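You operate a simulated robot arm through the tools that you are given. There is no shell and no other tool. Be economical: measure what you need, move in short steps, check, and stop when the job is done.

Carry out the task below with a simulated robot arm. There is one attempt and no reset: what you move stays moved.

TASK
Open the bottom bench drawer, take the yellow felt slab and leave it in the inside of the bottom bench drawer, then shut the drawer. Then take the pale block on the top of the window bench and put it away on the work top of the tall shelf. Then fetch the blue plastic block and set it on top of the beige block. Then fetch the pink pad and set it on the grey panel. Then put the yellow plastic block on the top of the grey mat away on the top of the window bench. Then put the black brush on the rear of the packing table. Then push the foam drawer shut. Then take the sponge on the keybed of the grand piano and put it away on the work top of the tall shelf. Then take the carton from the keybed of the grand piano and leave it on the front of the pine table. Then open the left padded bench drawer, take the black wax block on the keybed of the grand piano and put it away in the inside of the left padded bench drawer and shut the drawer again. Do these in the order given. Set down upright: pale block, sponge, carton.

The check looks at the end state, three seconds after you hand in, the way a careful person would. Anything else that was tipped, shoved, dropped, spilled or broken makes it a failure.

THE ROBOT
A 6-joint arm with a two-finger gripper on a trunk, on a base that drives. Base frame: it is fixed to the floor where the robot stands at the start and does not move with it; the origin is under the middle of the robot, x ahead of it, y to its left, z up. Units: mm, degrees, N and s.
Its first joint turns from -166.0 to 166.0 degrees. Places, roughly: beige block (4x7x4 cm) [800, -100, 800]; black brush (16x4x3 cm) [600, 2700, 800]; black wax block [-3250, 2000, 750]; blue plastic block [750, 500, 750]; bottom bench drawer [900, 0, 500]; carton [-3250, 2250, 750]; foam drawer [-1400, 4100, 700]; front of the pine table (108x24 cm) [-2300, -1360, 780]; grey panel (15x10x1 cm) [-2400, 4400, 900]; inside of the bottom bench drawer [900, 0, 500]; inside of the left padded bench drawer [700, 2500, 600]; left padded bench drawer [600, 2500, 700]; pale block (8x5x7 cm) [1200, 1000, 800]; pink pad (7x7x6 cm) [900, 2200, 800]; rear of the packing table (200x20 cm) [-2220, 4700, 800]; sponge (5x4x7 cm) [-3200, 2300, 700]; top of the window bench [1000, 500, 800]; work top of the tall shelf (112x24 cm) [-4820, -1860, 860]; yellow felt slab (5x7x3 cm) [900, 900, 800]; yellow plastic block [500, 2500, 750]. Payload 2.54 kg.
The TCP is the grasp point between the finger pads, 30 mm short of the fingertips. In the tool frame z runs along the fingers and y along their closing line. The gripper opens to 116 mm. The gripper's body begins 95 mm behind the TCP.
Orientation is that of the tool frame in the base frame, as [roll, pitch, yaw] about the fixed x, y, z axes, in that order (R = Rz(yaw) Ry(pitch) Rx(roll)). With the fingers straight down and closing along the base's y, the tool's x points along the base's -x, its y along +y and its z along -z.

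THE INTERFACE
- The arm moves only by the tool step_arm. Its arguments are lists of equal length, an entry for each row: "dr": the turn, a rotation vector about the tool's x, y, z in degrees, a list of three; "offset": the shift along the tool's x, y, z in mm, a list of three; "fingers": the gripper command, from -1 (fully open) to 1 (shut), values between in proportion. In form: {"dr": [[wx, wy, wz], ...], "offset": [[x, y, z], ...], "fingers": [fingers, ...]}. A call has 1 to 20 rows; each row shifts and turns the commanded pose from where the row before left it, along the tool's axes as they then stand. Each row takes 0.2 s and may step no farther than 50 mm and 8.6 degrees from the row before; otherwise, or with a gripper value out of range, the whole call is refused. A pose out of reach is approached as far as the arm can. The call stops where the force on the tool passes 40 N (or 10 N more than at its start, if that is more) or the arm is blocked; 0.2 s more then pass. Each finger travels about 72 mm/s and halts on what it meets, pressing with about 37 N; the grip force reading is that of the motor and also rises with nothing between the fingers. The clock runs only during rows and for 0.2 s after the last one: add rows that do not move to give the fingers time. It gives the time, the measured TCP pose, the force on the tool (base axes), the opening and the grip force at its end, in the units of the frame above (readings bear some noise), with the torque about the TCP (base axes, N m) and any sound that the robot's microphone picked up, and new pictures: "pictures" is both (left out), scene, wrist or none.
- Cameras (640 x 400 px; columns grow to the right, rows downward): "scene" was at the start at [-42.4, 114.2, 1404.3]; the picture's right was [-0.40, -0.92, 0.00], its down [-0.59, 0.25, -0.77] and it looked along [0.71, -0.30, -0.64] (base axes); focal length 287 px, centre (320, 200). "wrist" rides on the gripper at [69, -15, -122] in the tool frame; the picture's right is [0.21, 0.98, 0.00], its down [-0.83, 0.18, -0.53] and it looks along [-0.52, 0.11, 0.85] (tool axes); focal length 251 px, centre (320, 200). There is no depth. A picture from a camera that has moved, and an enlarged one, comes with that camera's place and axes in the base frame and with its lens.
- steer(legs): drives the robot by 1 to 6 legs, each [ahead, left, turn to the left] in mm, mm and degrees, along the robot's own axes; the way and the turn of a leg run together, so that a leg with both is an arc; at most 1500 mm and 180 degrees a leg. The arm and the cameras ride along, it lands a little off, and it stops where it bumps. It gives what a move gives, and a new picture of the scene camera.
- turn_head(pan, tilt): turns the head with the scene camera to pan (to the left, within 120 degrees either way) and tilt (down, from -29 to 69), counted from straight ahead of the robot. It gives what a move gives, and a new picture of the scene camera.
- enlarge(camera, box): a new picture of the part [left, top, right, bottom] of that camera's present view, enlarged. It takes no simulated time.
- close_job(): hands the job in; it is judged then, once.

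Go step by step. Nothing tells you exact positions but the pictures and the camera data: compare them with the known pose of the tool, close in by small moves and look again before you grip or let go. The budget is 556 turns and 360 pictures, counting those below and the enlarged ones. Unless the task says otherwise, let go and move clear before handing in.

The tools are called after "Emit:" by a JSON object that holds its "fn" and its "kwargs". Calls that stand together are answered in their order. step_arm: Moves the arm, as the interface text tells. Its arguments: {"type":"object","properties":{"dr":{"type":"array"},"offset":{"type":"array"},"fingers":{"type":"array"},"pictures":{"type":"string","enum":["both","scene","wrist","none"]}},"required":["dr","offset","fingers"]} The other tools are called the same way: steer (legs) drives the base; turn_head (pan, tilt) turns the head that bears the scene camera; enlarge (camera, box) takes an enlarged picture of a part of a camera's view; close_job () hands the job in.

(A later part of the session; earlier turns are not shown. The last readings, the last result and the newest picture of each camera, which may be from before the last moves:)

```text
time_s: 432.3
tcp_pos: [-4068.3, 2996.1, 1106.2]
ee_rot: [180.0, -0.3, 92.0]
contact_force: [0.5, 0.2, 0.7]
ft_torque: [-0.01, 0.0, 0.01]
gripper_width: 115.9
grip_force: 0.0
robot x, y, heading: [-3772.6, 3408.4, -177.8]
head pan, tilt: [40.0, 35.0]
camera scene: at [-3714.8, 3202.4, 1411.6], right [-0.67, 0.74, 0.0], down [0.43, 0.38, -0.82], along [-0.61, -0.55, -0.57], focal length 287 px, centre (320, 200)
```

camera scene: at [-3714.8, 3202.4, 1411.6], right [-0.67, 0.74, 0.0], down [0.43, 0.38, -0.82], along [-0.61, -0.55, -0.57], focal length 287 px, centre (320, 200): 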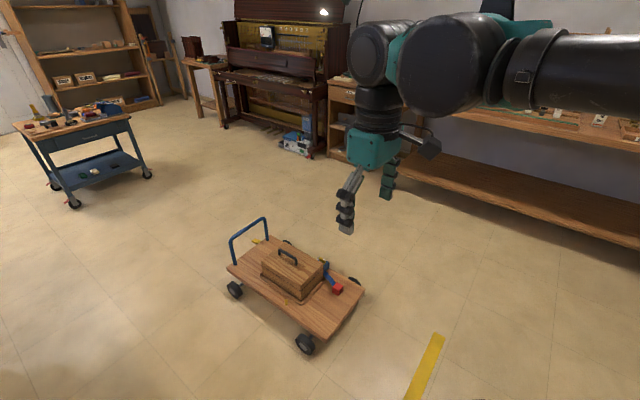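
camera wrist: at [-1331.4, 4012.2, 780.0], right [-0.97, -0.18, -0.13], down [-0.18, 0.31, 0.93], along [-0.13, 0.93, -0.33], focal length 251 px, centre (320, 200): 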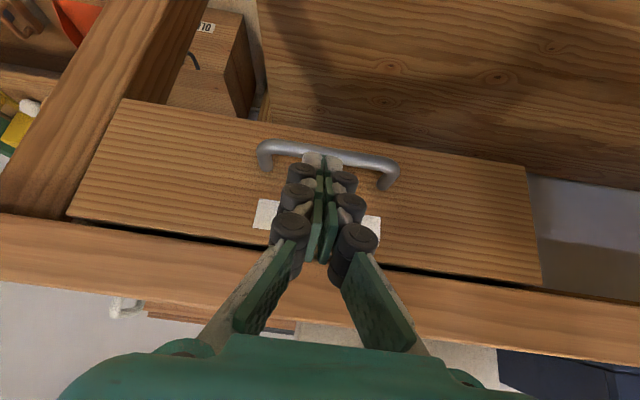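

I can see the keybed with a roll, a sponge-like block, a small block and a carton. I zoom in.

Emit:
{"fn": "turn_head", "kwargs": {"pan": 90, "tilt": 35}}

Emit:
{"fn": "enlarge", "kwargs": {"camera": "scene", "box": [140, 130, 290, 310]}}

```text
time_s: 433.5
tcp_pos: [-4069.7, 2996.5, 1106.1]
ee_rot: [180.0, -0.2, 92.1]
contact_force: [-1.0, 0.1, 0.2]
ft_torque: [0.04, 0.02, 0.0]
gripper_width: 115.9
grip_force: 0.0
robot x, y, heading: [-3774.8, 3412.3, -177.8]
head pan, tilt: [90.0, 35.0]
camera scene: at [-3646.4, 3173.4, 1411.6], right [-1.0, -0.03, 0.0], down [-0.02, 0.57, -0.82], along [0.03, -0.82, -0.57], focal length 287 px, centre (320, 200)
```

scene: 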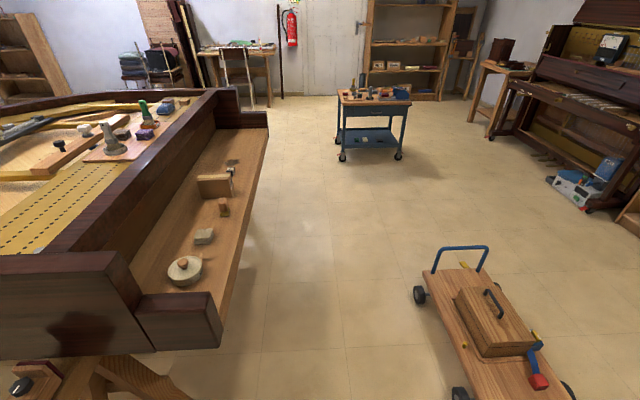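

```text
2.22 times, centred on (215, 220) of scene
camera zoom: at [-3646.4, 3173.4, 1411.6], right [-1.0, -0.03, 0.0], down [-0.02, 0.57, -0.82], along [0.03, -0.82, -0.57], focal length 639 px, centre (553, 156)
```

zoom: 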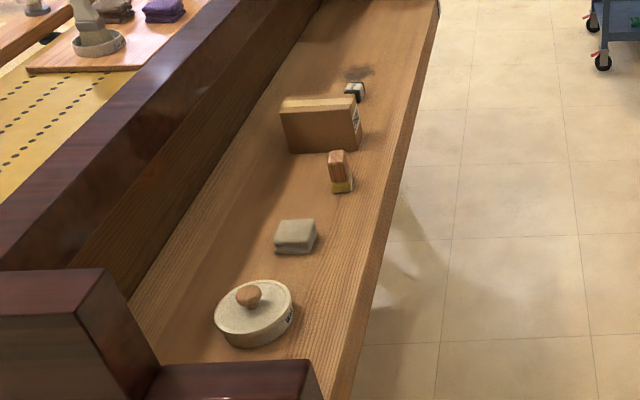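

The sponge (wood and yellow) is near (-3249, 2306), the carton near (-3193, 2199), the black wax near (-3180, 1990). I turn to stand alongside the keybed.

Emit:
{"fn": "steer", "kwargs": {"legs": [[0, 0, 87.8], [870, -40, 0]]}}

Emit:
{"fn": "enlarge", "kwargs": {"camera": "wrist", "box": [0, 0, 640, 400]}}

```text
time_s: 441.8
tcp_pos: [-3412.3, 2226.0, 1106.9]
ee_rot: [179.9, -0.2, -179.8]
contact_force: [-0.4, -0.3, -0.9]
ft_torque: [-0.01, 0.0, -0.02]
gripper_width: 116.0
grip_force: 0.0
robot x, y, heading: [-3815.4, 2532.7, -89.9]
head pan, tilt: [90.0, 35.0]
camera scene: at [-3579.0, 2653.5, 1411.6], right [0.0, -1.0, 0.0], down [-0.57, 0.0, -0.82], along [0.82, 0.0, -0.57], focal length 287 px, centre (320, 200)
```

scene: 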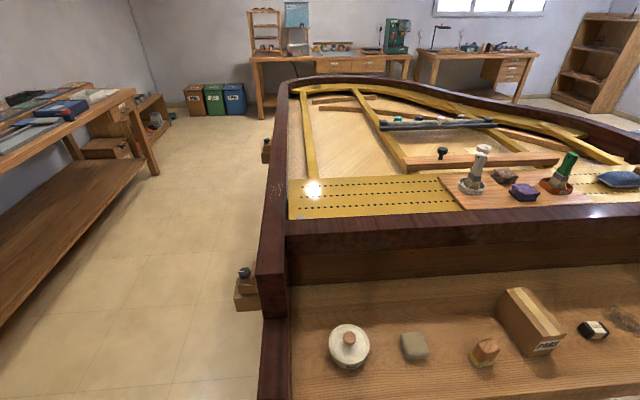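

```text
1.00 times, centred on (320, 200) of wrist (not enlarged: the box is as wide or as high as the picture)
camera zoom: at [-3480.6, 2212.1, 1229.6], right [-0.22, 0.98, 0.0], down [0.83, 0.18, 0.53], along [0.52, 0.12, -0.85], focal length 251 px, centre (320, 200)
```

zoom: 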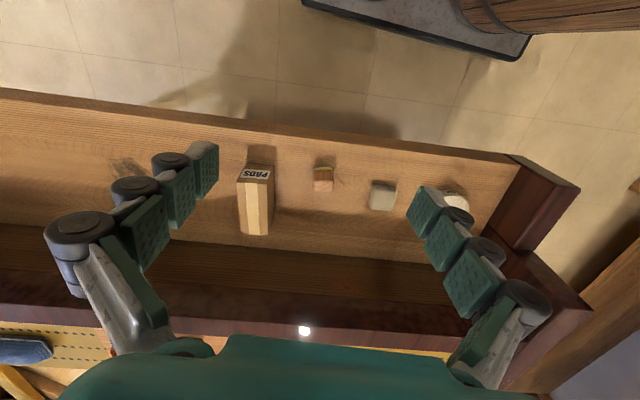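

Emit:
{"fn": "turn_head", "kwargs": {"pan": 75, "tilt": 45}}

Emit:
{"fn": "enlarge", "kwargs": {"camera": "scene", "box": [220, 180, 460, 330]}}

Emit:
{"fn": "enlarge", "kwargs": {"camera": "wrist", "box": [220, 140, 420, 250]}}

```text
time_s: 442.6
tcp_pos: [-3413.1, 2226.6, 1106.2]
ee_rot: [179.9, -0.3, -179.8]
contact_force: [-0.4, -0.1, 0.2]
ft_torque: [0.0, 0.0, 0.02]
gripper_width: 116.0
grip_force: 0.1
robot x, y, heading: [-3817.3, 2535.1, -89.9]
head pan, tilt: [75.0, 45.0]
camera scene: at [-3588.5, 2632.5, 1396.8], right [-0.26, -0.97, 0.0], down [-0.68, 0.18, -0.71], along [0.68, -0.18, -0.71], focal length 287 px, centre (320, 200)
```

scene: 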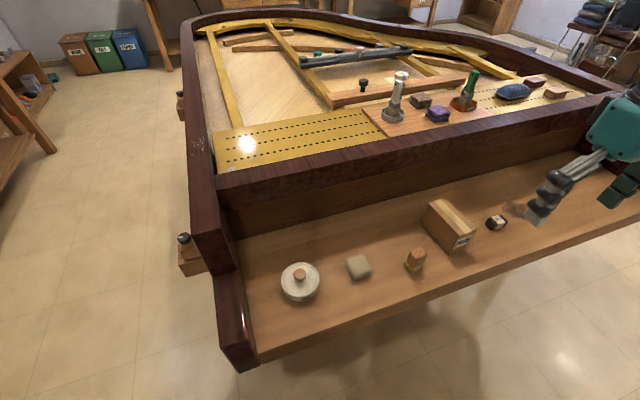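

```text
2.67 times, centred on (340, 255) of scene
camera zoom: at [-3588.5, 2632.5, 1396.8], right [-0.26, -0.97, 0.0], down [-0.68, 0.18, -0.71], along [0.68, -0.18, -0.71], focal length 766 px, centre (267, 53)
```

zoom: 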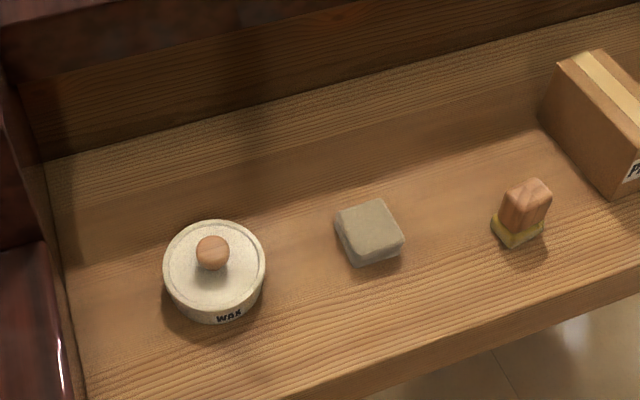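

```text
3.20 times, centred on (320, 195) of wrist
camera zoom: at [-3480.7, 2212.1, 1229.5], right [-0.22, 0.98, 0.0], down [0.83, 0.18, 0.53], along [0.52, 0.12, -0.85], focal length 805 px, centre (320, 216)
```

zoom: 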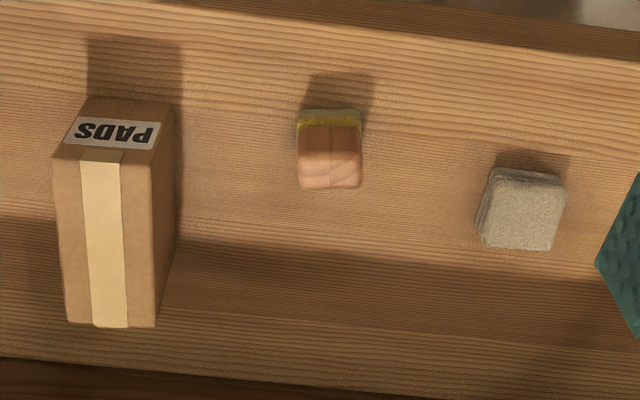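

The sponge refines to about (-3236, 2276), standing on the keybed (z≈695). I move above it.

Emit:
{"fn": "step_arm", "kwargs": {"dr": [[0, 0, 0], [0, 0, 0], [0, 0, 0], [0, 0, 0], [0, 0, -4.5], [0, 0, -4.5], [0, 0, 0]], "offset": [[-40, 12, 20], [-40, 12, 25], [-40, 12, 25], [-40, 10, 25], [-16, 3, 40], [0, 0, 40], [0, 0, 40]], "fingers": [-1, -1, -1, -1, -0.4, -0.4, -0.4], "pictures": "both"}}

Emit:
{"fn": "enlarge", "kwargs": {"camera": "wrist", "box": [220, 80, 420, 210]}}

```text
time_s: 444.2
tcp_pos: [-3240.7, 2274.6, 887.5]
ee_rot: [179.9, -0.3, -170.8]
contact_force: [0.6, 0.1, 0.2]
ft_torque: [-0.01, -0.03, -0.02]
gripper_width: 81.3
grip_force: 0.1
robot x, y, heading: [-3812.7, 2531.1, -90.0]
head pan, tilt: [75.0, 45.0]
camera scene: at [-3588.5, 2632.5, 1396.7], right [-0.26, -0.97, 0.0], down [-0.68, 0.18, -0.71], along [0.68, -0.18, -0.71], focal length 287 px, centre (320, 200)
camera wrist: at [-3304.8, 2250.0, 1010.3], right [-0.37, 0.93, 0.0], down [0.79, 0.31, 0.53], along [0.49, 0.2, -0.85], focal length 251 px, centre (320, 200)
```

scene: 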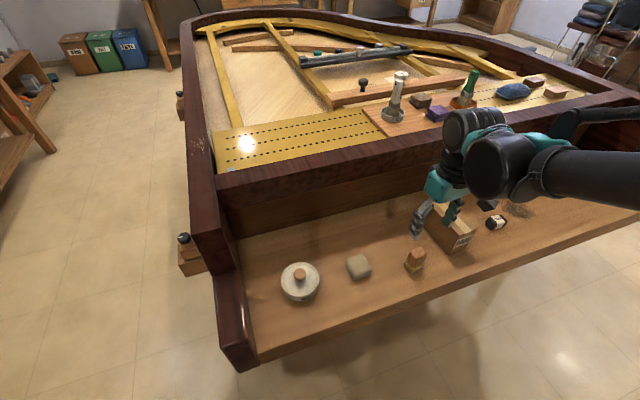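
wrist: 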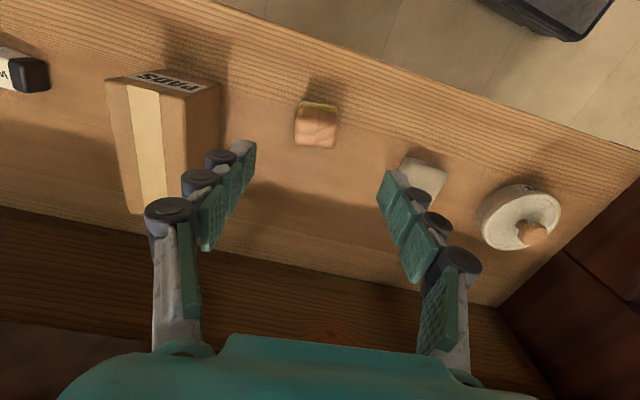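

```text
3.08 times, centred on (320, 145) of wrist
camera zoom: at [-3304.8, 2250.0, 1010.3], right [-0.37, 0.93, 0.0], down [0.79, 0.31, 0.53], along [0.49, 0.2, -0.85], focal length 774 px, centre (320, 369)
```

zoom: 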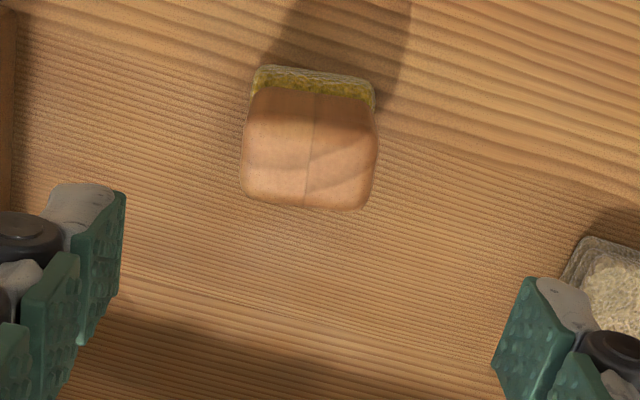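

Emit:
{"fn": "step_arm", "kwargs": {"dr": [[0, 0, -4], [0, 0, 0], [0, 0, 0], [0, 0, 0]], "offset": [[-8, 1, 20], [0, 0, 30], [0, 0, 30], [0, 0, 20]], "fingers": [-0.15, -0.15, -0.15, -0.15], "pictures": "wrist"}}

Emit:
{"fn": "enlarge", "kwargs": {"camera": "scene", "box": [340, 180, 500, 290]}}

```text
time_s: 445.2
tcp_pos: [-3232.2, 2277.3, 788.8]
ee_rot: [179.8, -0.3, -166.8]
contact_force: [-0.1, 0.3, -0.2]
ft_torque: [-0.02, -0.01, 0.02]
gripper_width: 66.9
grip_force: 0.1
robot x, y, heading: [-3818.4, 2538.5, -89.9]
head pan, tilt: [75.0, 45.0]
camera wrist: at [-3294.3, 2248.1, 912.0], right [-0.43, 0.9, 0.0], down [0.77, 0.36, 0.53], along [0.48, 0.23, -0.85], focal length 251 px, centre (320, 200)
```

wrist: 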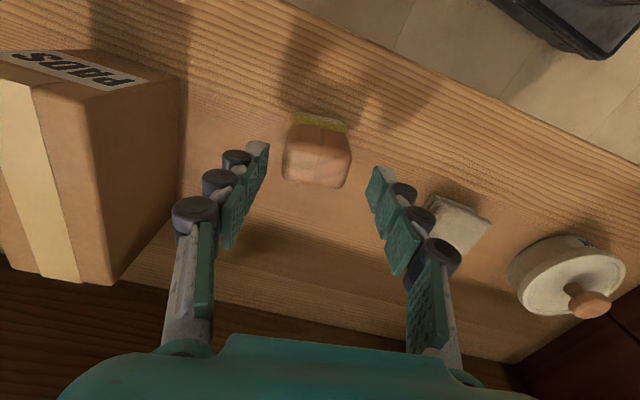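

```text
3.64 times, centred on (420, 235) of scene
camera zoom: at [-3588.4, 2632.4, 1396.7], right [-0.26, -0.97, 0.0], down [-0.68, 0.18, -0.71], along [0.68, -0.18, -0.71], focal length 1045 px, centre (-44, 73)
```

zoom: 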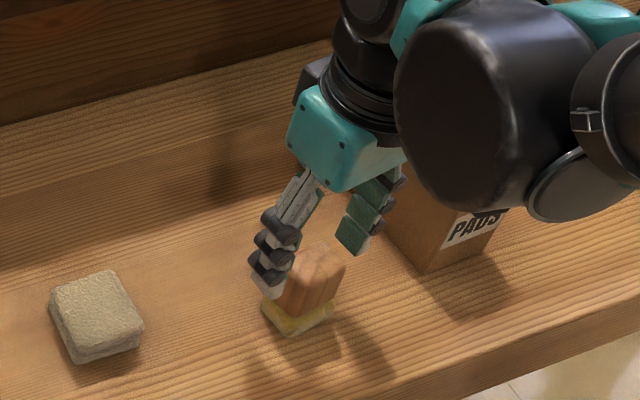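

Emit:
{"fn": "step_arm", "kwargs": {"dr": [[0, 0, 0], [0, 0, 0], [0, 0, 0], [0, 0, 0], [0, 0, 0]], "offset": [[0, 0, 17], [0, 0, 16], [0, 0, 0], [0, 0, 0], [0, 0, 0]], "fingers": [-0.05, -0.05, 0.6, 0.8, 0.8], "pictures": "wrist"}}

Emit:
{"fn": "enlarge", "kwargs": {"camera": "scene", "box": [340, 180, 500, 290]}}

```text
time_s: 446.4
tcp_pos: [-3232.3, 2278.3, 756.0]
ee_rot: [179.8, -0.3, -166.9]
contact_force: [0.4, 0.1, 4.1]
ft_torque: [-0.03, 0.02, 0.02]
gripper_width: 42.9
grip_force: 36.3
robot x, y, heading: [-3815.4, 2534.6, -90.0]
head pan, tilt: [75.0, 45.0]
camera wrist: at [-3293.8, 2248.6, 880.0], right [-0.43, 0.9, 0.0], down [0.77, 0.36, 0.53], along [0.48, 0.23, -0.85], focal length 251 px, centre (320, 200)
```

wrist: 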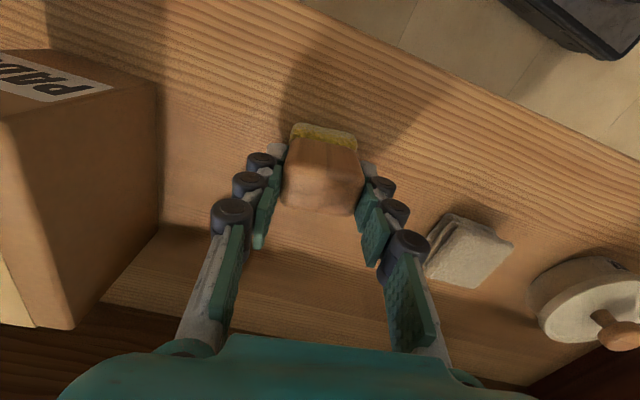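

```text
3.64 times, centred on (420, 235) of scene
camera zoom: at [-3588.5, 2632.4, 1396.7], right [-0.26, -0.97, 0.0], down [-0.68, 0.18, -0.71], along [0.68, -0.18, -0.71], focal length 1045 px, centre (-44, 73)
```

zoom: 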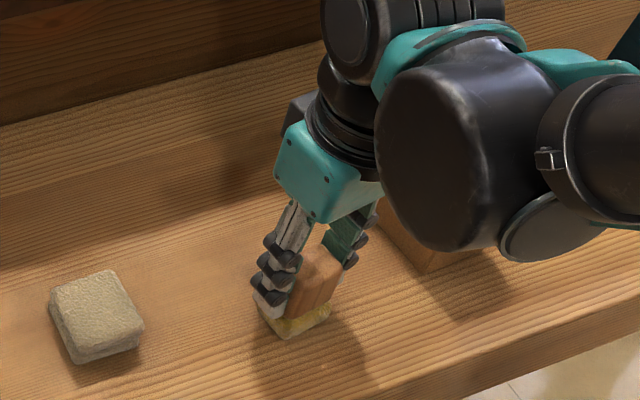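

Sponge gripped. I lift, retract, and swing the arm to the front for driving.

Emit:
{"fn": "step_arm", "kwargs": {"dr": [[0, 0, 0], [0, 0, 0], [0, 0, 0], [0, 0, 0], [0, 0, 0], [0, 0, 0], [0, 0, 0], [0, 0, 0]], "offset": [[0, 0, -15], [0, 0, -40], [0, 0, -45], [0, 0, -45], [15, 3, -45], [20, 5, -45], [35, 8, -30], [35, 8, -30]], "fingers": [0.9, 0.9, 0.9, 0.9, 0.9, 0.9, 0.9, 0.9], "pictures": "wrist"}}

Emit:
{"fn": "step_arm", "kwargs": {"dr": [[0, 0, 6], [0, 0, 6], [0, 0, 6], [0, 0, 6], [0, 0, 6], [0, 0, 6], [0, 0, 6], [0, 0, 6], [0, 0, 6], [0, 0, 6], [0, 0, 6], [0, 0, 6], [0, 0, 6], [0, 0, 6], [0, 0, 6]], "offset": [[7, -47, 0], [7, -47, 0], [7, -47, 0], [7, -47, 0], [7, -47, 0], [7, -47, 0], [7, -47, 0], [7, -47, 0], [7, -47, 0], [7, -47, 0], [7, -47, 0], [7, -47, 0], [7, -47, 0], [7, -47, 0], [7, -47, 0]], "fingers": [0.9, 0.9, 0.9, 0.9, 0.9, 0.9, 0.9, 0.9, 0.9, 0.9, 0.9, 0.9, 0.9, 0.9, 0.9], "pictures": "none"}}

```text
time_s: 448.2
tcp_pos: [-3338.1, 2275.4, 1054.7]
ee_rot: [179.7, -0.3, -166.8]
contact_force: [0.6, 0.3, -1.1]
ft_torque: [0.02, 0.03, -0.01]
gripper_width: 42.8
grip_force: 37.4
robot x, y, heading: [-3818.1, 2534.1, -90.0]
head pan, tilt: [75.0, 45.0]
camera wrist: at [-3399.7, 2247.1, 1178.1], right [-0.43, 0.9, 0.0], down [0.77, 0.36, 0.53], along [0.48, 0.23, -0.85], focal length 251 px, centre (320, 200)
```

wrist: 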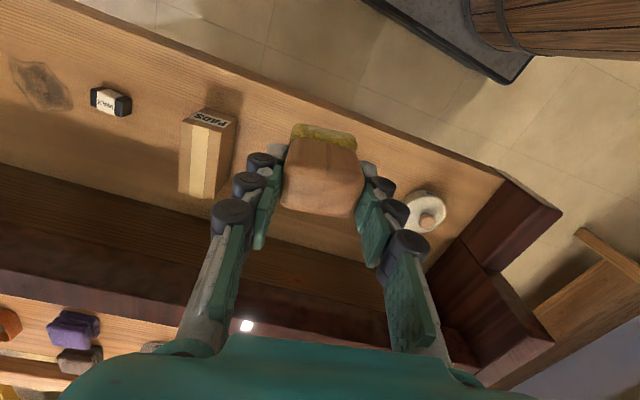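

```text
time_s: 451.4
tcp_pos: [-3723.6, 1766.8, 1056.3]
ee_rot: [-179.6, -0.1, 103.2]
contact_force: [0.5, 0.2, -0.5]
ft_torque: [0.0, 0.04, 0.0]
gripper_width: 42.7
grip_force: 36.9
robot x, y, heading: [-3815.6, 2535.5, -89.7]
head pan, tilt: [75.0, 45.0]
```

I now drive out between the piano and the trolley and on to the tall shelf.

Emit:
{"fn": "steer", "kwargs": {"legs": [[1000, 0, 0], [530, 0, 0], [0, 0, 90], [850, 0, 0], [0, -1400, 0]]}}

Emit:
{"fn": "turn_head", "kwargs": {"pan": -60, "tilt": 30}}

```text
time_s: 473.8
tcp_pos: [-2091.6, -234.0, 1056.3]
ee_rot: [-179.8, -0.3, -163.0]
contact_force: [-0.6, 0.2, 0.0]
ft_torque: [0.03, 0.02, -0.01]
gripper_width: 42.4
grip_force: 36.1
robot x, y, heading: [-2852.9, -378.4, 4.1]
head pan, tilt: [75.0, 45.0]
camera scene: at [-2968.1, -159.1, 1396.8], right [0.98, -0.19, 0.0], down [-0.13, -0.69, -0.71], along [0.13, 0.69, -0.71], focal length 287 px, centre (320, 200)
```

scene: 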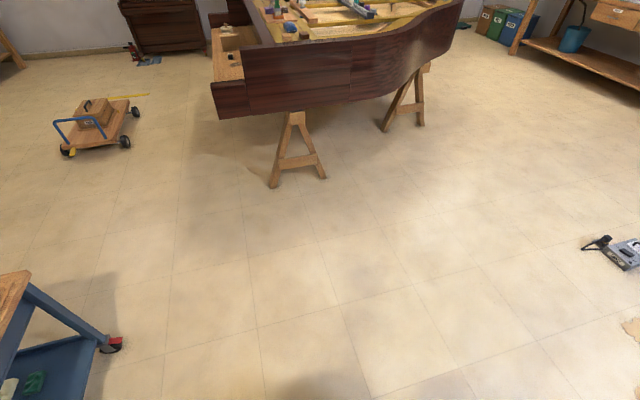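

```text
time_s: 476.0
tcp_pos: [-2092.9, -235.0, 1055.7]
ee_rot: [-179.8, -0.2, -162.9]
contact_force: [0.0, 0.9, -0.2]
ft_torque: [0.01, 0.0, 0.0]
gripper_width: 42.7
grip_force: 37.7
robot x, y, heading: [-2856.7, -373.9, 3.9]
head pan, tilt: [-60.0, 30.0]
camera scene: at [-2933.0, -313.9, 1419.4], right [-0.83, -0.56, 0.0], down [-0.28, 0.41, -0.87], along [0.48, -0.72, -0.5], focal length 287 px, centre (320, 200)
```

scene: 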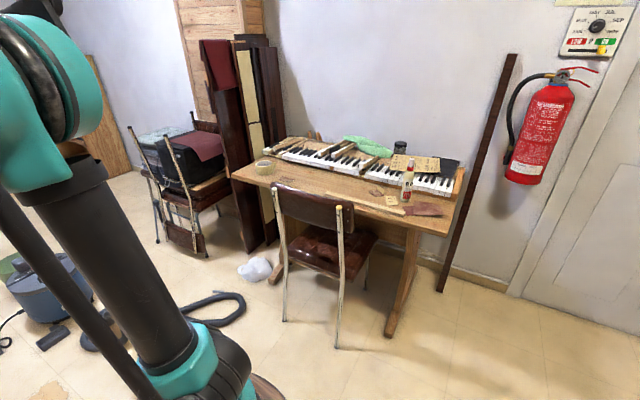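

Emit:
{"fn": "steer", "kwargs": {"legs": [[0, 0, -94], [340, -700, 0], [60, -1340, 0], [190, 0, 0]]}}

Emit:
{"fn": "turn_head", "kwargs": {"pan": 0, "tilt": 38}}

```text
time_s: 491.6
tcp_pos: [-4835.1, -1692.9, 1056.3]
ee_rot: [-179.6, -0.2, 101.0]
contact_force: [0.2, -0.5, -0.3]
ft_torque: [0.01, -0.01, 0.0]
gripper_width: 42.7
grip_force: 36.9
robot x, y, heading: [-4895.0, -922.5, -92.2]
head pan, tilt: [-60.0, 30.0]
camera scene: at [-4823.0, -852.4, 1419.4], right [-0.47, 0.88, 0.0], down [0.44, 0.23, -0.87], along [-0.77, -0.41, -0.5], focal length 287 px, centre (320, 200)
```

scene: 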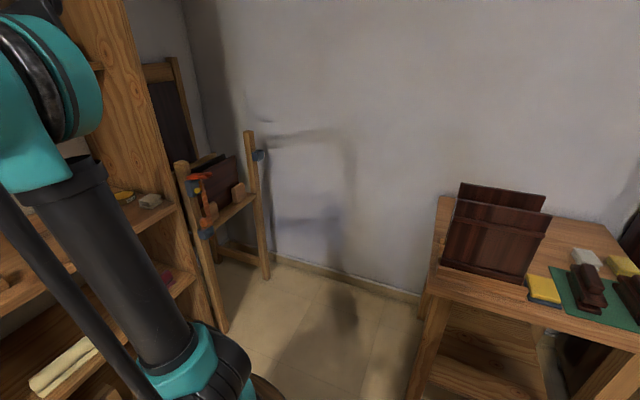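

```text
time_s: 492.9
tcp_pos: [-4835.1, -1693.9, 1055.0]
ee_rot: [-179.7, -0.2, 101.1]
contact_force: [1.1, 0.2, -0.6]
ft_torque: [0.02, 0.05, -0.01]
gripper_width: 42.7
grip_force: 36.5
robot x, y, heading: [-4896.5, -922.6, -92.2]
head pan, tilt: [0.0, 38.0]
camera scene: at [-4746.3, -896.3, 1407.0], right [-1.0, 0.04, 0.0], down [0.02, 0.62, -0.79], along [-0.03, -0.79, -0.62], focal length 287 px, centre (320, 200)
```

scene: 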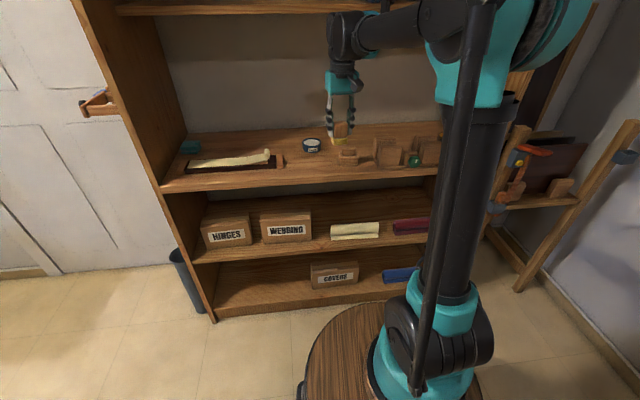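

I place the sponge at about (-4765, -1800), in front of the tape roll and right of the pale block as seen from here.

Emit:
{"fn": "step_arm", "kwargs": {"dr": [[0, 0, 0], [0, 0, 0], [0, 0, 0], [0, 0, 0], [0, 0, 0]], "offset": [[0, 24, 20], [0, 24, 25], [-40, 0, 20], [-40, 0, 0], [-38, 0, 0]], "fingers": [0.9, 0.9, 0.9, 0.9, 0.9], "pictures": "both"}}

```text
time_s: 494.1
tcp_pos: [-4766.7, -1800.3, 988.5]
ee_rot: [-179.7, -0.2, 100.9]
contact_force: [0.1, -0.5, 0.0]
ft_torque: [-0.01, -0.03, 0.0]
gripper_width: 42.6
grip_force: 37.1
robot x, y, heading: [-4899.7, -923.1, -92.0]
head pan, tilt: [0.0, 38.0]
camera scene: at [-4746.3, -895.9, 1407.0], right [-1.0, 0.04, 0.0], down [0.02, 0.62, -0.79], along [-0.03, -0.79, -0.62], focal length 287 px, centre (320, 200)
camera wrist: at [-4793.5, -1734.9, 1111.7], right [0.92, 0.4, 0.0], down [0.34, -0.78, 0.53], along [0.21, -0.49, -0.85], focal length 251 px, centre (320, 200)
```

scene: 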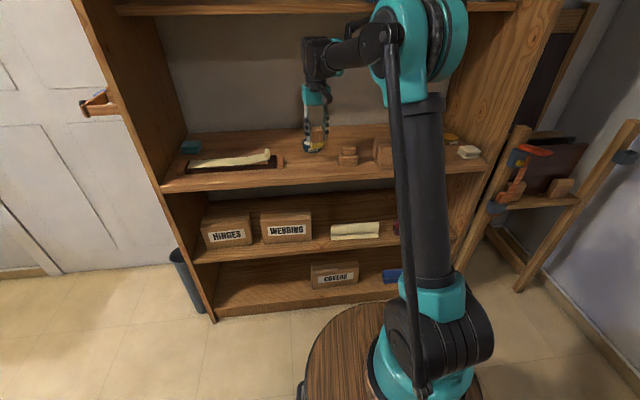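
wrist: 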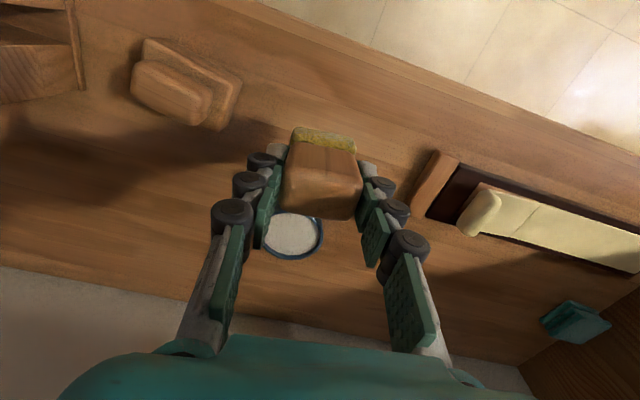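

Emit:
{"fn": "step_arm", "kwargs": {"dr": [[0, 0, 0], [0, 0, 0], [0, 0, 0], [0, 0, 0], [0, 0, 0], [0, 0, 0], [0, 0, 0], [0, 0, 0]], "offset": [[0, 0, 25], [0, 0, 25], [0, 0, 10], [0, 0, 5], [0, 0, 4], [0, 0, 4], [0, 0, 4], [0, 0, 4]], "fingers": [0.9, 0.9, 0.9, 0.9, 0.9, 0.9, 0.9, 0.9], "pictures": "wrist"}}

Emit:
{"fn": "enlarge", "kwargs": {"camera": "scene", "box": [260, 100, 400, 200]}}

```text
time_s: 496.0
tcp_pos: [-4767.5, -1800.4, 913.3]
ee_rot: [-179.7, -0.2, 101.0]
contact_force: [-1.6, 2.8, 18.8]
ft_torque: [0.14, -0.08, 0.0]
gripper_width: 42.8
grip_force: 36.8
robot x, y, heading: [-4895.6, -922.8, -92.3]
head pan, tilt: [0.0, 38.0]
stopped in row 8: the force on the tool passed its limit at 42 N (the readings are from after the stop); the commanded pose is now the measured one
camera wrist: at [-4793.6, -1734.2, 1034.0], right [0.92, 0.4, -0.01], down [0.34, -0.78, 0.53], along [0.21, -0.49, -0.85], focal length 251 px, centre (320, 200)
```

wrist: 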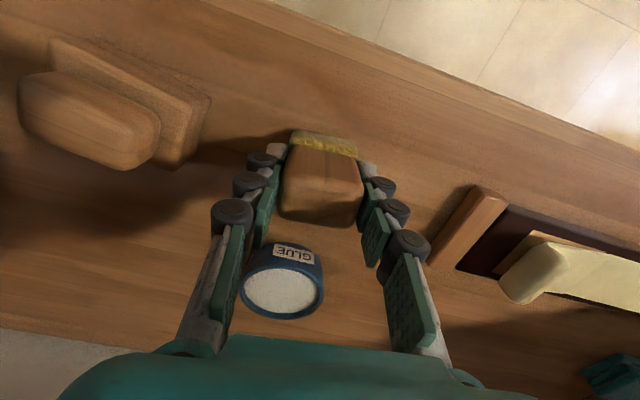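

```text
4.00 times, centred on (330, 150) of scene
camera zoom: at [-4746.5, -895.5, 1407.0], right [-1.0, 0.04, 0.0], down [0.02, 0.61, -0.79], along [-0.03, -0.79, -0.62], focal length 1150 px, centre (280, 400)
```

zoom: 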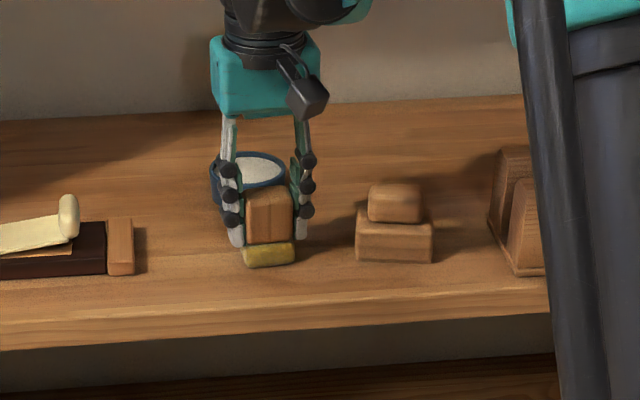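

Standing on the work top. Release and lift.

Emit:
{"fn": "step_arm", "kwargs": {"dr": [[0, 0, 0], [0, 0, 0], [0, 0, 0], [0, 0, 0], [0, 0, 0], [0, 0, 0]], "offset": [[0, 0, -1], [0, 0, 0], [0, 0, 0], [0, 0, -30], [0, 0, -45], [0, 0, -30]], "fingers": [0.2, -0.1, -0.1, -0.1, -0.1, -0.1], "pictures": "none"}}

Emit:
{"fn": "enlarge", "kwargs": {"camera": "scene", "box": [260, 100, 400, 200]}}

```text
time_s: 497.4
tcp_pos: [-4764.8, -1803.2, 1018.7]
ee_rot: [-179.8, -0.2, 100.9]
contact_force: [0.5, -0.7, 0.6]
ft_torque: [0.0, -0.03, 0.04]
gripper_width: 63.8
grip_force: 0.0
robot x, y, heading: [-4898.3, -921.2, -92.1]
head pan, tilt: [0.0, 38.0]
```

```text
4.00 times, centred on (330, 150) of scene
camera zoom: at [-4746.3, -896.5, 1407.0], right [-1.0, 0.04, 0.0], down [0.02, 0.62, -0.79], along [-0.03, -0.79, -0.62], focal length 1150 px, centre (280, 400)
```

zoom: 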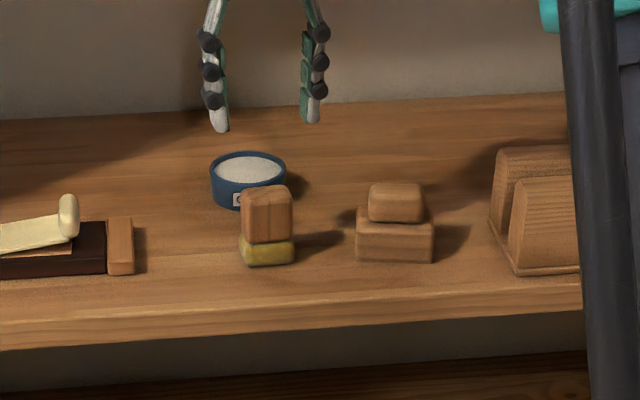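

Sponge is in place. Next, the carton: I retract and drive back to the keybed.

Emit:
{"fn": "step_arm", "kwargs": {"dr": [[0, 0, 0], [0, 0, 0], [0, 0, 0], [0, 0, 0], [0, 0, 0], [0, 0, 0], [0, 0, 0]], "offset": [[45, 0, 0], [45, 0, 0], [45, 0, 0], [45, 0, -15], [45, 0, -20], [45, 0, -20], [45, 0, -20]], "fingers": [-1, -1, -1, -1, -1, -1, -1], "pictures": "none"}}

Emit:
{"fn": "steer", "kwargs": {"legs": [[-190, 0, 2], [-60, 1340, 0], [-340, 700, 0], [0, 0, 90], [0, 1400, 0], [-870, 0, 0]]}}

```text
time_s: 499.0
tcp_pos: [-4828.2, -1493.0, 1092.3]
ee_rot: [-179.6, -0.2, 101.1]
contact_force: [1.2, -1.1, 0.1]
ft_torque: [0.06, 0.02, 0.0]
gripper_width: 116.3
grip_force: 0.0
robot x, y, heading: [-4895.9, -925.0, -92.1]
head pan, tilt: [0.0, 38.0]
```

```text
time_s: 521.3
tcp_pos: [-2271.6, 1172.4, 1092.7]
ee_rot: [-179.7, -0.2, -168.2]
contact_force: [-0.1, -0.7, -0.2]
ft_torque: [0.01, 0.0, 0.02]
gripper_width: 116.1
grip_force: 0.0
robot x, y, heading: [-2839.1, 1100.0, -1.4]
head pan, tilt: [0.0, 38.0]
stopped in leg 5: the robot was blocked; the commanded pose is now the measured one
camera scene: at [-2872.0, 1244.5, 1407.0], right [-0.02, -1.0, 0.0], down [-0.62, 0.01, -0.79], along [0.79, -0.02, -0.62], focal length 287 px, centre (320, 200)
```

scene: 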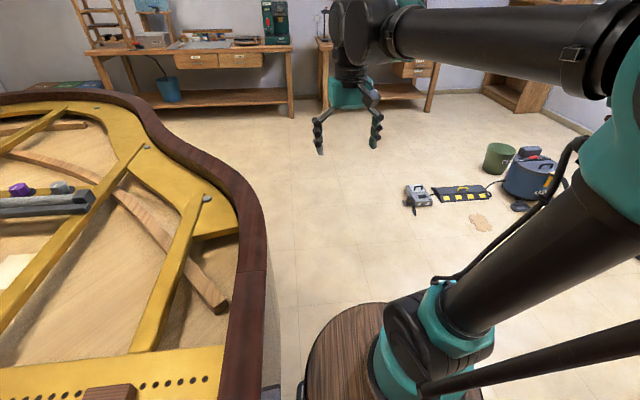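

I touched the piano side; I move right a bit and then back along the aisle.

Emit:
{"fn": "steer", "kwargs": {"legs": [[0, -110, 1.4], [-990, 0, 0], [0, 0, 90]]}}

Emit:
{"fn": "turn_head", "kwargs": {"pan": -30, "tilt": 40}}

```text
time_s: 531.0
tcp_pos: [-3901.6, 1558.2, 1092.0]
ee_rot: [-179.7, -0.2, -78.7]
contact_force: [0.0, -0.2, 0.6]
ft_torque: [0.0, 0.03, 0.0]
gripper_width: 115.9
grip_force: 0.1
robot x, y, heading: [-3831.6, 987.4, 88.1]
head pan, tilt: [0.0, 38.0]
camera scene: at [-3984.6, 956.1, 1407.0], right [1.0, -0.03, 0.0], down [-0.02, -0.62, -0.79], along [0.03, 0.79, -0.62], focal length 287 px, centre (320, 200)
```

scene: 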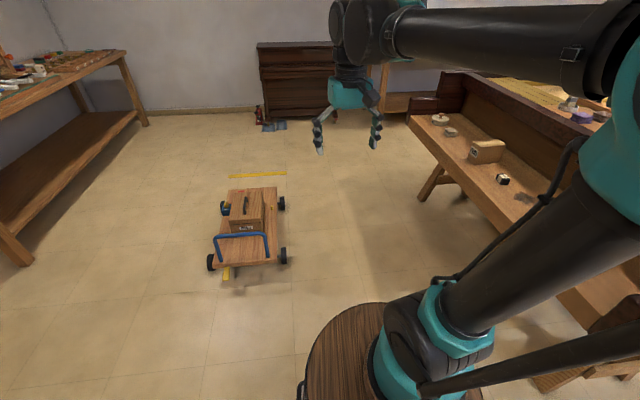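

```text
time_s: 532.0
tcp_pos: [-3902.3, 1557.3, 1092.4]
ee_rot: [-179.7, -0.2, -78.8]
contact_force: [0.0, 0.6, -0.5]
ft_torque: [-0.01, 0.02, -0.02]
gripper_width: 115.7
grip_force: 0.0
robot x, y, heading: [-3831.7, 985.4, 88.2]
head pan, tilt: [-30.0, 40.0]
camera scene: at [-3942.6, 942.1, 1404.0], right [0.85, -0.53, 0.0], down [-0.34, -0.55, -0.77], along [0.4, 0.65, -0.64], focal length 287 px, centre (320, 200)
```

scene: 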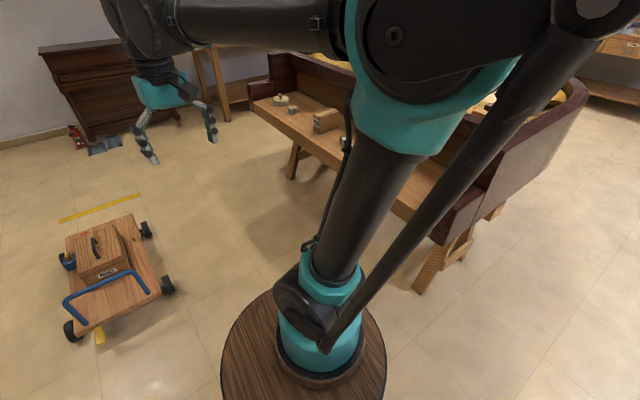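

Emit:
{"fn": "steer", "kwargs": {"legs": [[920, 0, 1.8]]}}

Emit:
{"fn": "step_arm", "kwargs": {"dr": [[0, 0, 6], [0, 0, 6], [0, 0, 6], [0, 0, 6], [0, 0, 6], [0, 0, 6], [0, 0, 6], [0, 0, 6], [0, 0, 6], [0, 0, 6], [0, 0, 6], [0, 0, 6], [0, 0, 6], [0, 0, 6], [0, 0, 6], [0, 0, 6]], "offset": [[-8, -36, 0], [-8, -36, 0], [-8, -36, 0], [-8, -38, 0], [-8, -38, 0], [-8, -38, 0], [-8, -40, 0], [-8, -40, 0], [-8, -40, 0], [-8, -42, 0], [-8, -42, 0], [-8, -42, 0], [-8, -44, 0], [-8, -44, 0], [-8, -44, 0], [-8, -44, 0]], "fingers": [-1, -1, -1, -1, -1, -1, -1, -1, -1, -1, -1, -1, -1, -1, -1, -1], "pictures": "wrist"}}

Emit:
{"fn": "turn_head", "kwargs": {"pan": -85, "tilt": 45}}

```text
time_s: 536.7
tcp_pos: [-3915.6, 2453.2, 1091.9]
ee_rot: [-179.7, 0.0, -76.5]
contact_force: [0.2, 0.3, 0.5]
ft_torque: [0.02, 0.02, 0.0]
gripper_width: 115.8
grip_force: 0.2
robot x, y, heading: [-3822.8, 1884.5, 90.4]
head pan, tilt: [-30.0, 40.0]
camera scene: at [-3929.6, 1835.8, 1404.0], right [0.87, -0.49, 0.0], down [-0.32, -0.56, -0.77], along [0.38, 0.67, -0.64], focal length 287 px, centre (320, 200)
```

scene: 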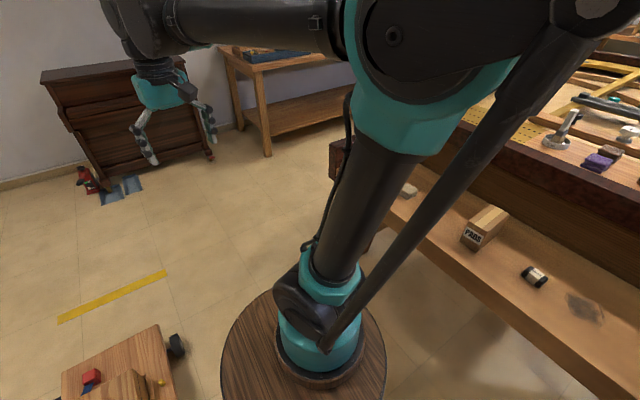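

```text
time_s: 540.1
tcp_pos: [-3380.2, 2236.0, 1099.5]
ee_rot: [-179.8, 0.4, -172.4]
contact_force: [1.2, 0.4, 0.7]
ft_torque: [-0.03, 0.02, -0.03]
gripper_width: 116.1
grip_force: 0.1
robot x, y, heading: [-3818.6, 1886.6, 90.5]
head pan, tilt: [-30.0, 40.0]
camera wrist: at [-3446.2, 2212.9, 1220.7], right [-0.34, 0.94, 0.0], down [0.79, 0.29, 0.54], along [0.51, 0.18, -0.84], focal length 251 px, centre (320, 200)
```

wrist: 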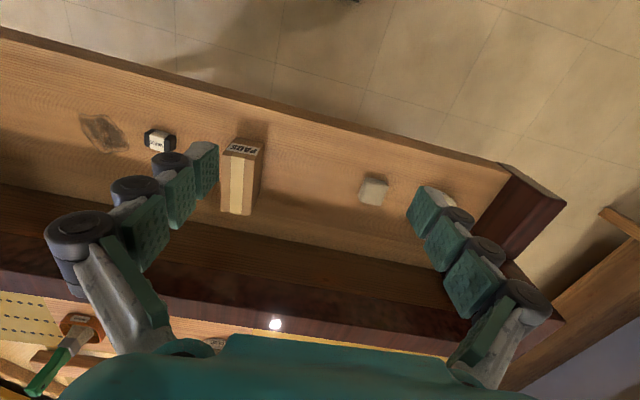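

```text
time_s: 541.4
tcp_pos: [-3379.3, 2235.8, 1098.8]
ee_rot: [-179.9, 0.4, -172.5]
contact_force: [-0.2, -1.1, 0.4]
ft_torque: [-0.02, 0.0, 0.02]
gripper_width: 116.2
grip_force: 0.1
robot x, y, heading: [-3822.3, 1884.9, 90.4]
head pan, tilt: [-85.0, 45.0]
camera scene: at [-3890.5, 1769.7, 1396.8], right [0.1, -1.0, 0.0], down [-0.7, -0.07, -0.71], along [0.7, 0.07, -0.71], focal length 287 px, centre (320, 200)
```

scene: 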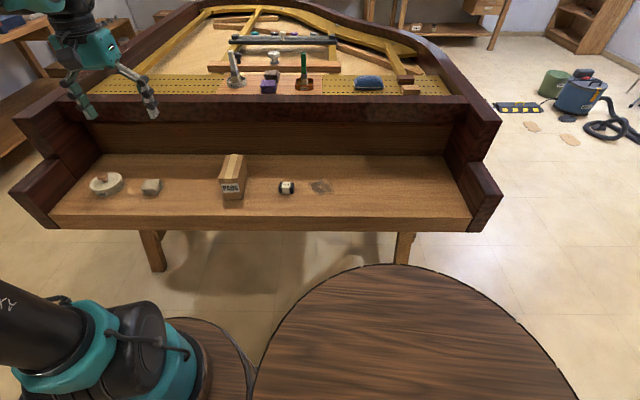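

Emit:
{"fn": "enlarge", "kwargs": {"camera": "wrist", "box": [130, 110, 290, 230]}}

Emit:
{"fn": "enlarge", "kwargs": {"camera": "scene", "box": [180, 140, 340, 220]}}

```text
3.33 times, centred on (210, 170) of wrist
camera zoom: at [-3446.2, 2213.2, 1220.7], right [-0.34, 0.94, 0.0], down [0.79, 0.29, 0.54], along [0.51, 0.18, -0.84], focal length 838 px, centre (687, 300)
```

zoom: 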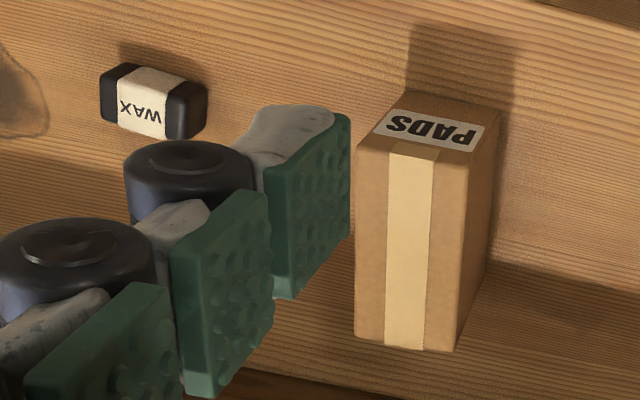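

```text
4.00 times, centred on (260, 180) of scene
camera zoom: at [-3890.5, 1769.7, 1396.8], right [0.1, -1.0, 0.0], down [-0.7, -0.07, -0.71], along [0.7, 0.07, -0.71], focal length 1150 px, centre (560, 280)
```

zoom: 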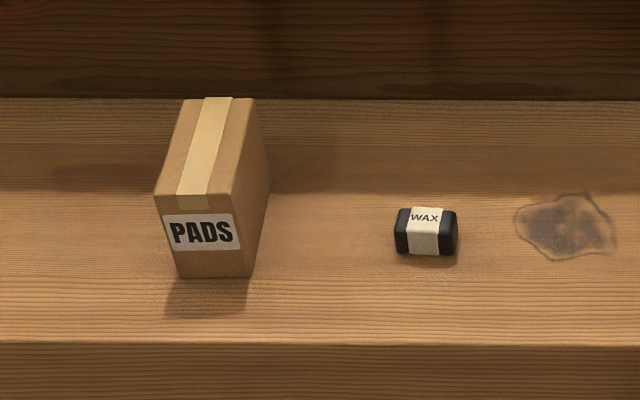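

The carton is ~130×60×95 mm, top centre about (-3158, 2140, 792), aligned with the tool. I move above it.

Emit:
{"fn": "step_arm", "kwargs": {"dr": [[0, 0, 0], [0, 0, 0], [0, 0, 0], [0, 0, 0], [0, 0, 0], [0, 0, 0], [0, 0, 0]], "offset": [[-34, -20, 20], [-34, -20, 20], [-34, -21, 20], [-34, -21, 20], [-35, -21, 20], [-35, -21, 25], [0, 0, 45]], "fingers": [-1, -1, -1, -1, -1, -1, -1], "pictures": "both"}}

```text
time_s: 543.0
tcp_pos: [-3155.1, 2137.2, 926.0]
ee_rot: [-179.8, 0.3, -172.5]
contact_force: [-0.5, -0.8, -0.1]
ft_torque: [0.0, -0.03, 0.03]
gripper_width: 115.6
grip_force: 0.0
robot x, y, heading: [-3821.6, 1886.8, 90.6]
head pan, tilt: [-85.0, 45.0]
camera scene: at [-3890.6, 1769.6, 1396.7], right [0.1, -1.0, 0.0], down [-0.7, -0.07, -0.71], along [0.7, 0.07, -0.71], focal length 287 px, centre (320, 200)
camera wrist: at [-3222.3, 2114.3, 1048.9], right [-0.34, 0.94, 0.0], down [0.79, 0.29, 0.54], along [0.51, 0.18, -0.84], focal length 251 px, centre (320, 200)
```

scene: 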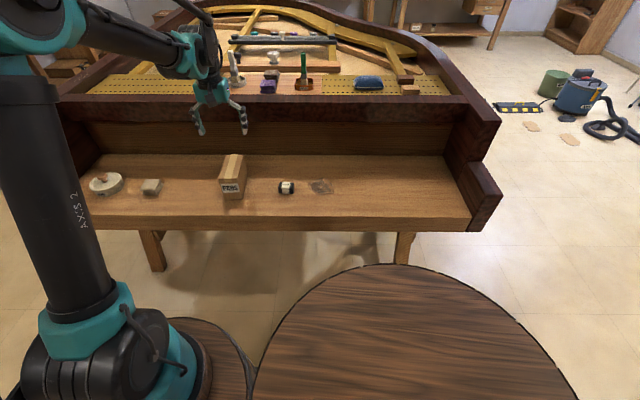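
wrist: 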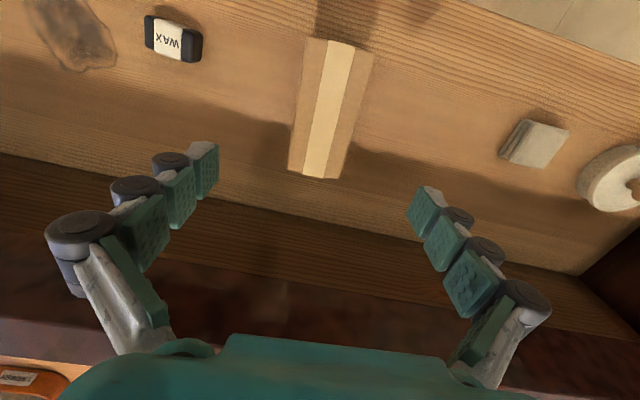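

Emit:
{"fn": "step_arm", "kwargs": {"dr": [[0, 0, -2], [0, 0, 0], [0, 0, 0], [0, 0, 0]], "offset": [[4, 5, 30], [0, 0, 35], [0, 0, 30], [0, 0, 25]], "fingers": [-0.7, -0.7, -0.7, -0.7], "pictures": "both"}}

Emit:
{"fn": "enlarge", "kwargs": {"camera": "scene", "box": [160, 60, 340, 220]}}

```text
time_s: 544.0
tcp_pos: [-3160.9, 2140.3, 807.7]
ee_rot: [-179.8, 0.2, -170.5]
contact_force: [-0.2, 0.2, -0.3]
ft_torque: [-0.02, -0.02, 0.03]
gripper_width: 98.6
grip_force: 0.0
robot x, y, heading: [-3822.6, 1886.2, 90.5]
head pan, tilt: [-85.0, 45.0]
camera scene: at [-3890.5, 1769.6, 1396.8], right [0.1, -1.0, 0.0], down [-0.7, -0.07, -0.71], along [0.7, 0.07, -0.71], focal length 287 px, centre (320, 200)
camera wrist: at [-3226.4, 2116.4, 929.4], right [-0.37, 0.93, 0.0], down [0.78, 0.32, 0.54], along [0.5, 0.2, -0.84], focal length 251 px, centre (320, 200)
```

scene: 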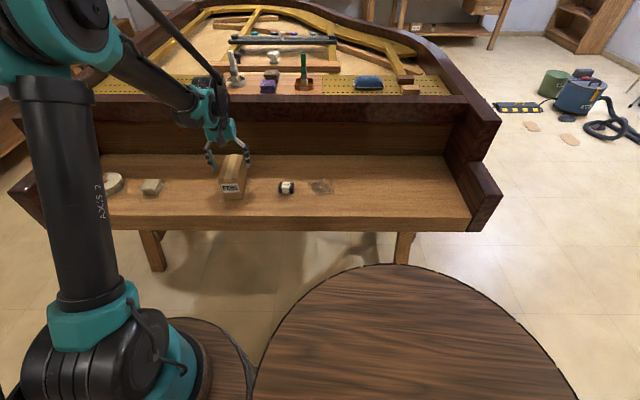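
wrist: 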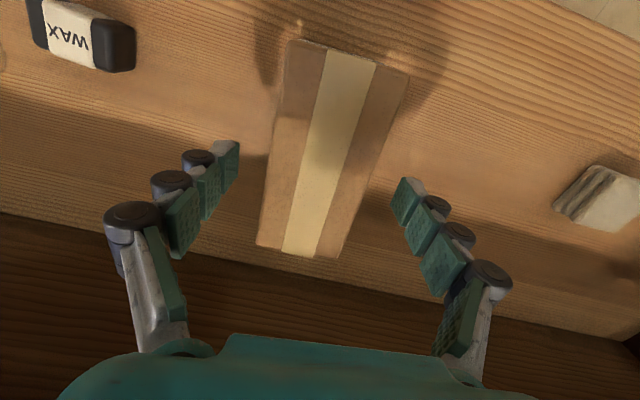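

```text
2.50 times, centred on (250, 140) of scene
camera zoom: at [-3890.5, 1769.6, 1396.8], right [0.1, -1.0, 0.0], down [-0.7, -0.07, -0.71], along [0.7, 0.07, -0.71], focal length 719 px, centre (495, 350)
```

zoom: 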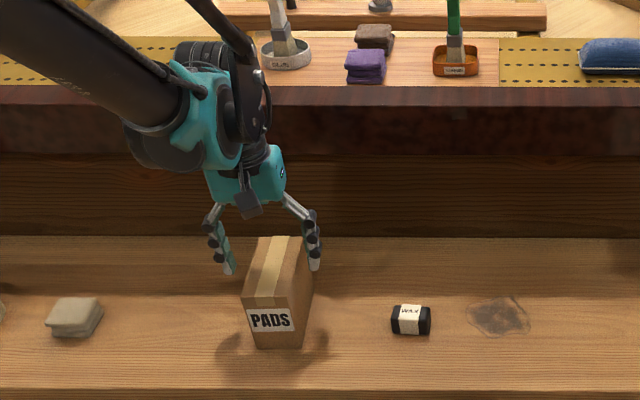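

Emit:
{"fn": "step_arm", "kwargs": {"dr": [[0, 0, 0], [0, 0, 0], [0, 0, 0], [0, 0, 0], [0, 0, 0], [0, 0, 0]], "offset": [[0, 0, 22], [0, 0, 20], [0, 0, 0], [0, 0, 0], [0, 0, 0], [0, 0, 0]], "fingers": [-0.6, -0.6, 0, 0.6, 0.6, 0.6], "pictures": "wrist"}}

```text
time_s: 545.4
tcp_pos: [-3159.1, 2141.2, 761.6]
ee_rot: [-179.8, 0.2, -170.5]
contact_force: [-0.5, 0.6, 0.2]
ft_torque: [-0.02, 0.0, 0.0]
gripper_width: 61.6
grip_force: 37.2
robot x, y, heading: [-3821.6, 1887.0, 90.7]
head pan, tilt: [-85.0, 45.0]
camera wrist: at [-3224.4, 2116.1, 885.0], right [-0.37, 0.93, 0.0], down [0.78, 0.32, 0.54], along [0.5, 0.2, -0.84], focal length 251 px, centre (320, 200)
```

wrist: 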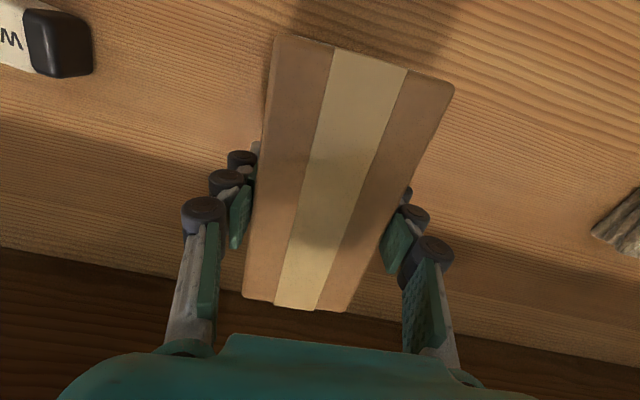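

Emit:
{"fn": "step_arm", "kwargs": {"dr": [[0, 0, 0], [0, 0, 0], [0, 0, 0], [0, 0, 0], [0, 0, 0], [0, 0, 0], [0, 0, 0], [0, 0, 0], [0, 0, 0], [0, 0, 0]], "offset": [[0, 0, -10], [0, 0, -25], [0, 0, -40], [0, 0, -45], [0, 0, -45], [20, 0, -45], [30, 0, -38], [35, 0, -30], [45, 0, -15], [45, 0, 0]], "fingers": [0.7, 0.7, 0.7, 0.7, 0.7, 0.7, 0.7, 0.7, 0.7, 0.7], "pictures": "both"}}

```text
time_s: 547.5
tcp_pos: [-3332.7, 2115.7, 1056.0]
ee_rot: [-179.8, 0.2, -170.5]
contact_force: [1.2, 0.0, -2.7]
ft_torque: [-0.01, 0.07, -0.03]
gripper_width: 61.3
grip_force: 36.9
robot x, y, heading: [-3819.5, 1886.7, 90.3]
head pan, tilt: [-85.0, 45.0]
camera scene: at [-3889.9, 1769.7, 1396.8], right [0.09, -1.0, 0.0], down [-0.7, -0.07, -0.71], along [0.7, 0.07, -0.71], focal length 287 px, centre (320, 200)
camera wrist: at [-3398.6, 2090.5, 1176.8], right [-0.37, 0.93, 0.0], down [0.78, 0.32, 0.54], along [0.5, 0.2, -0.84], focal length 251 px, centre (320, 200)
```

scene: 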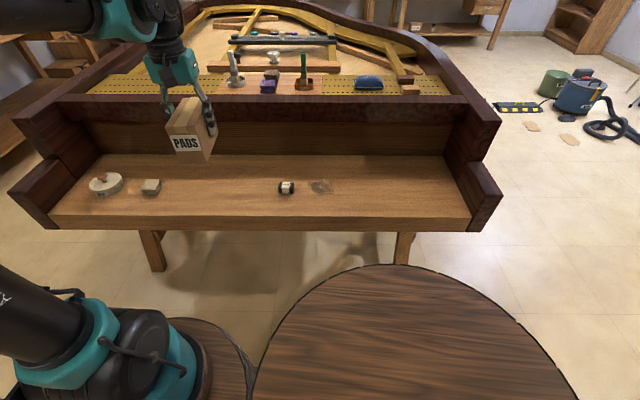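
wrist: 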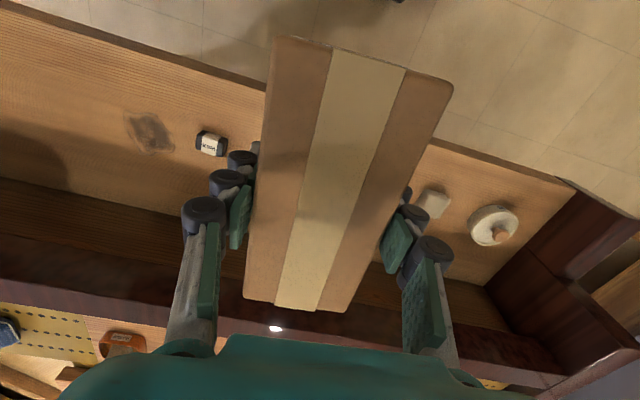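

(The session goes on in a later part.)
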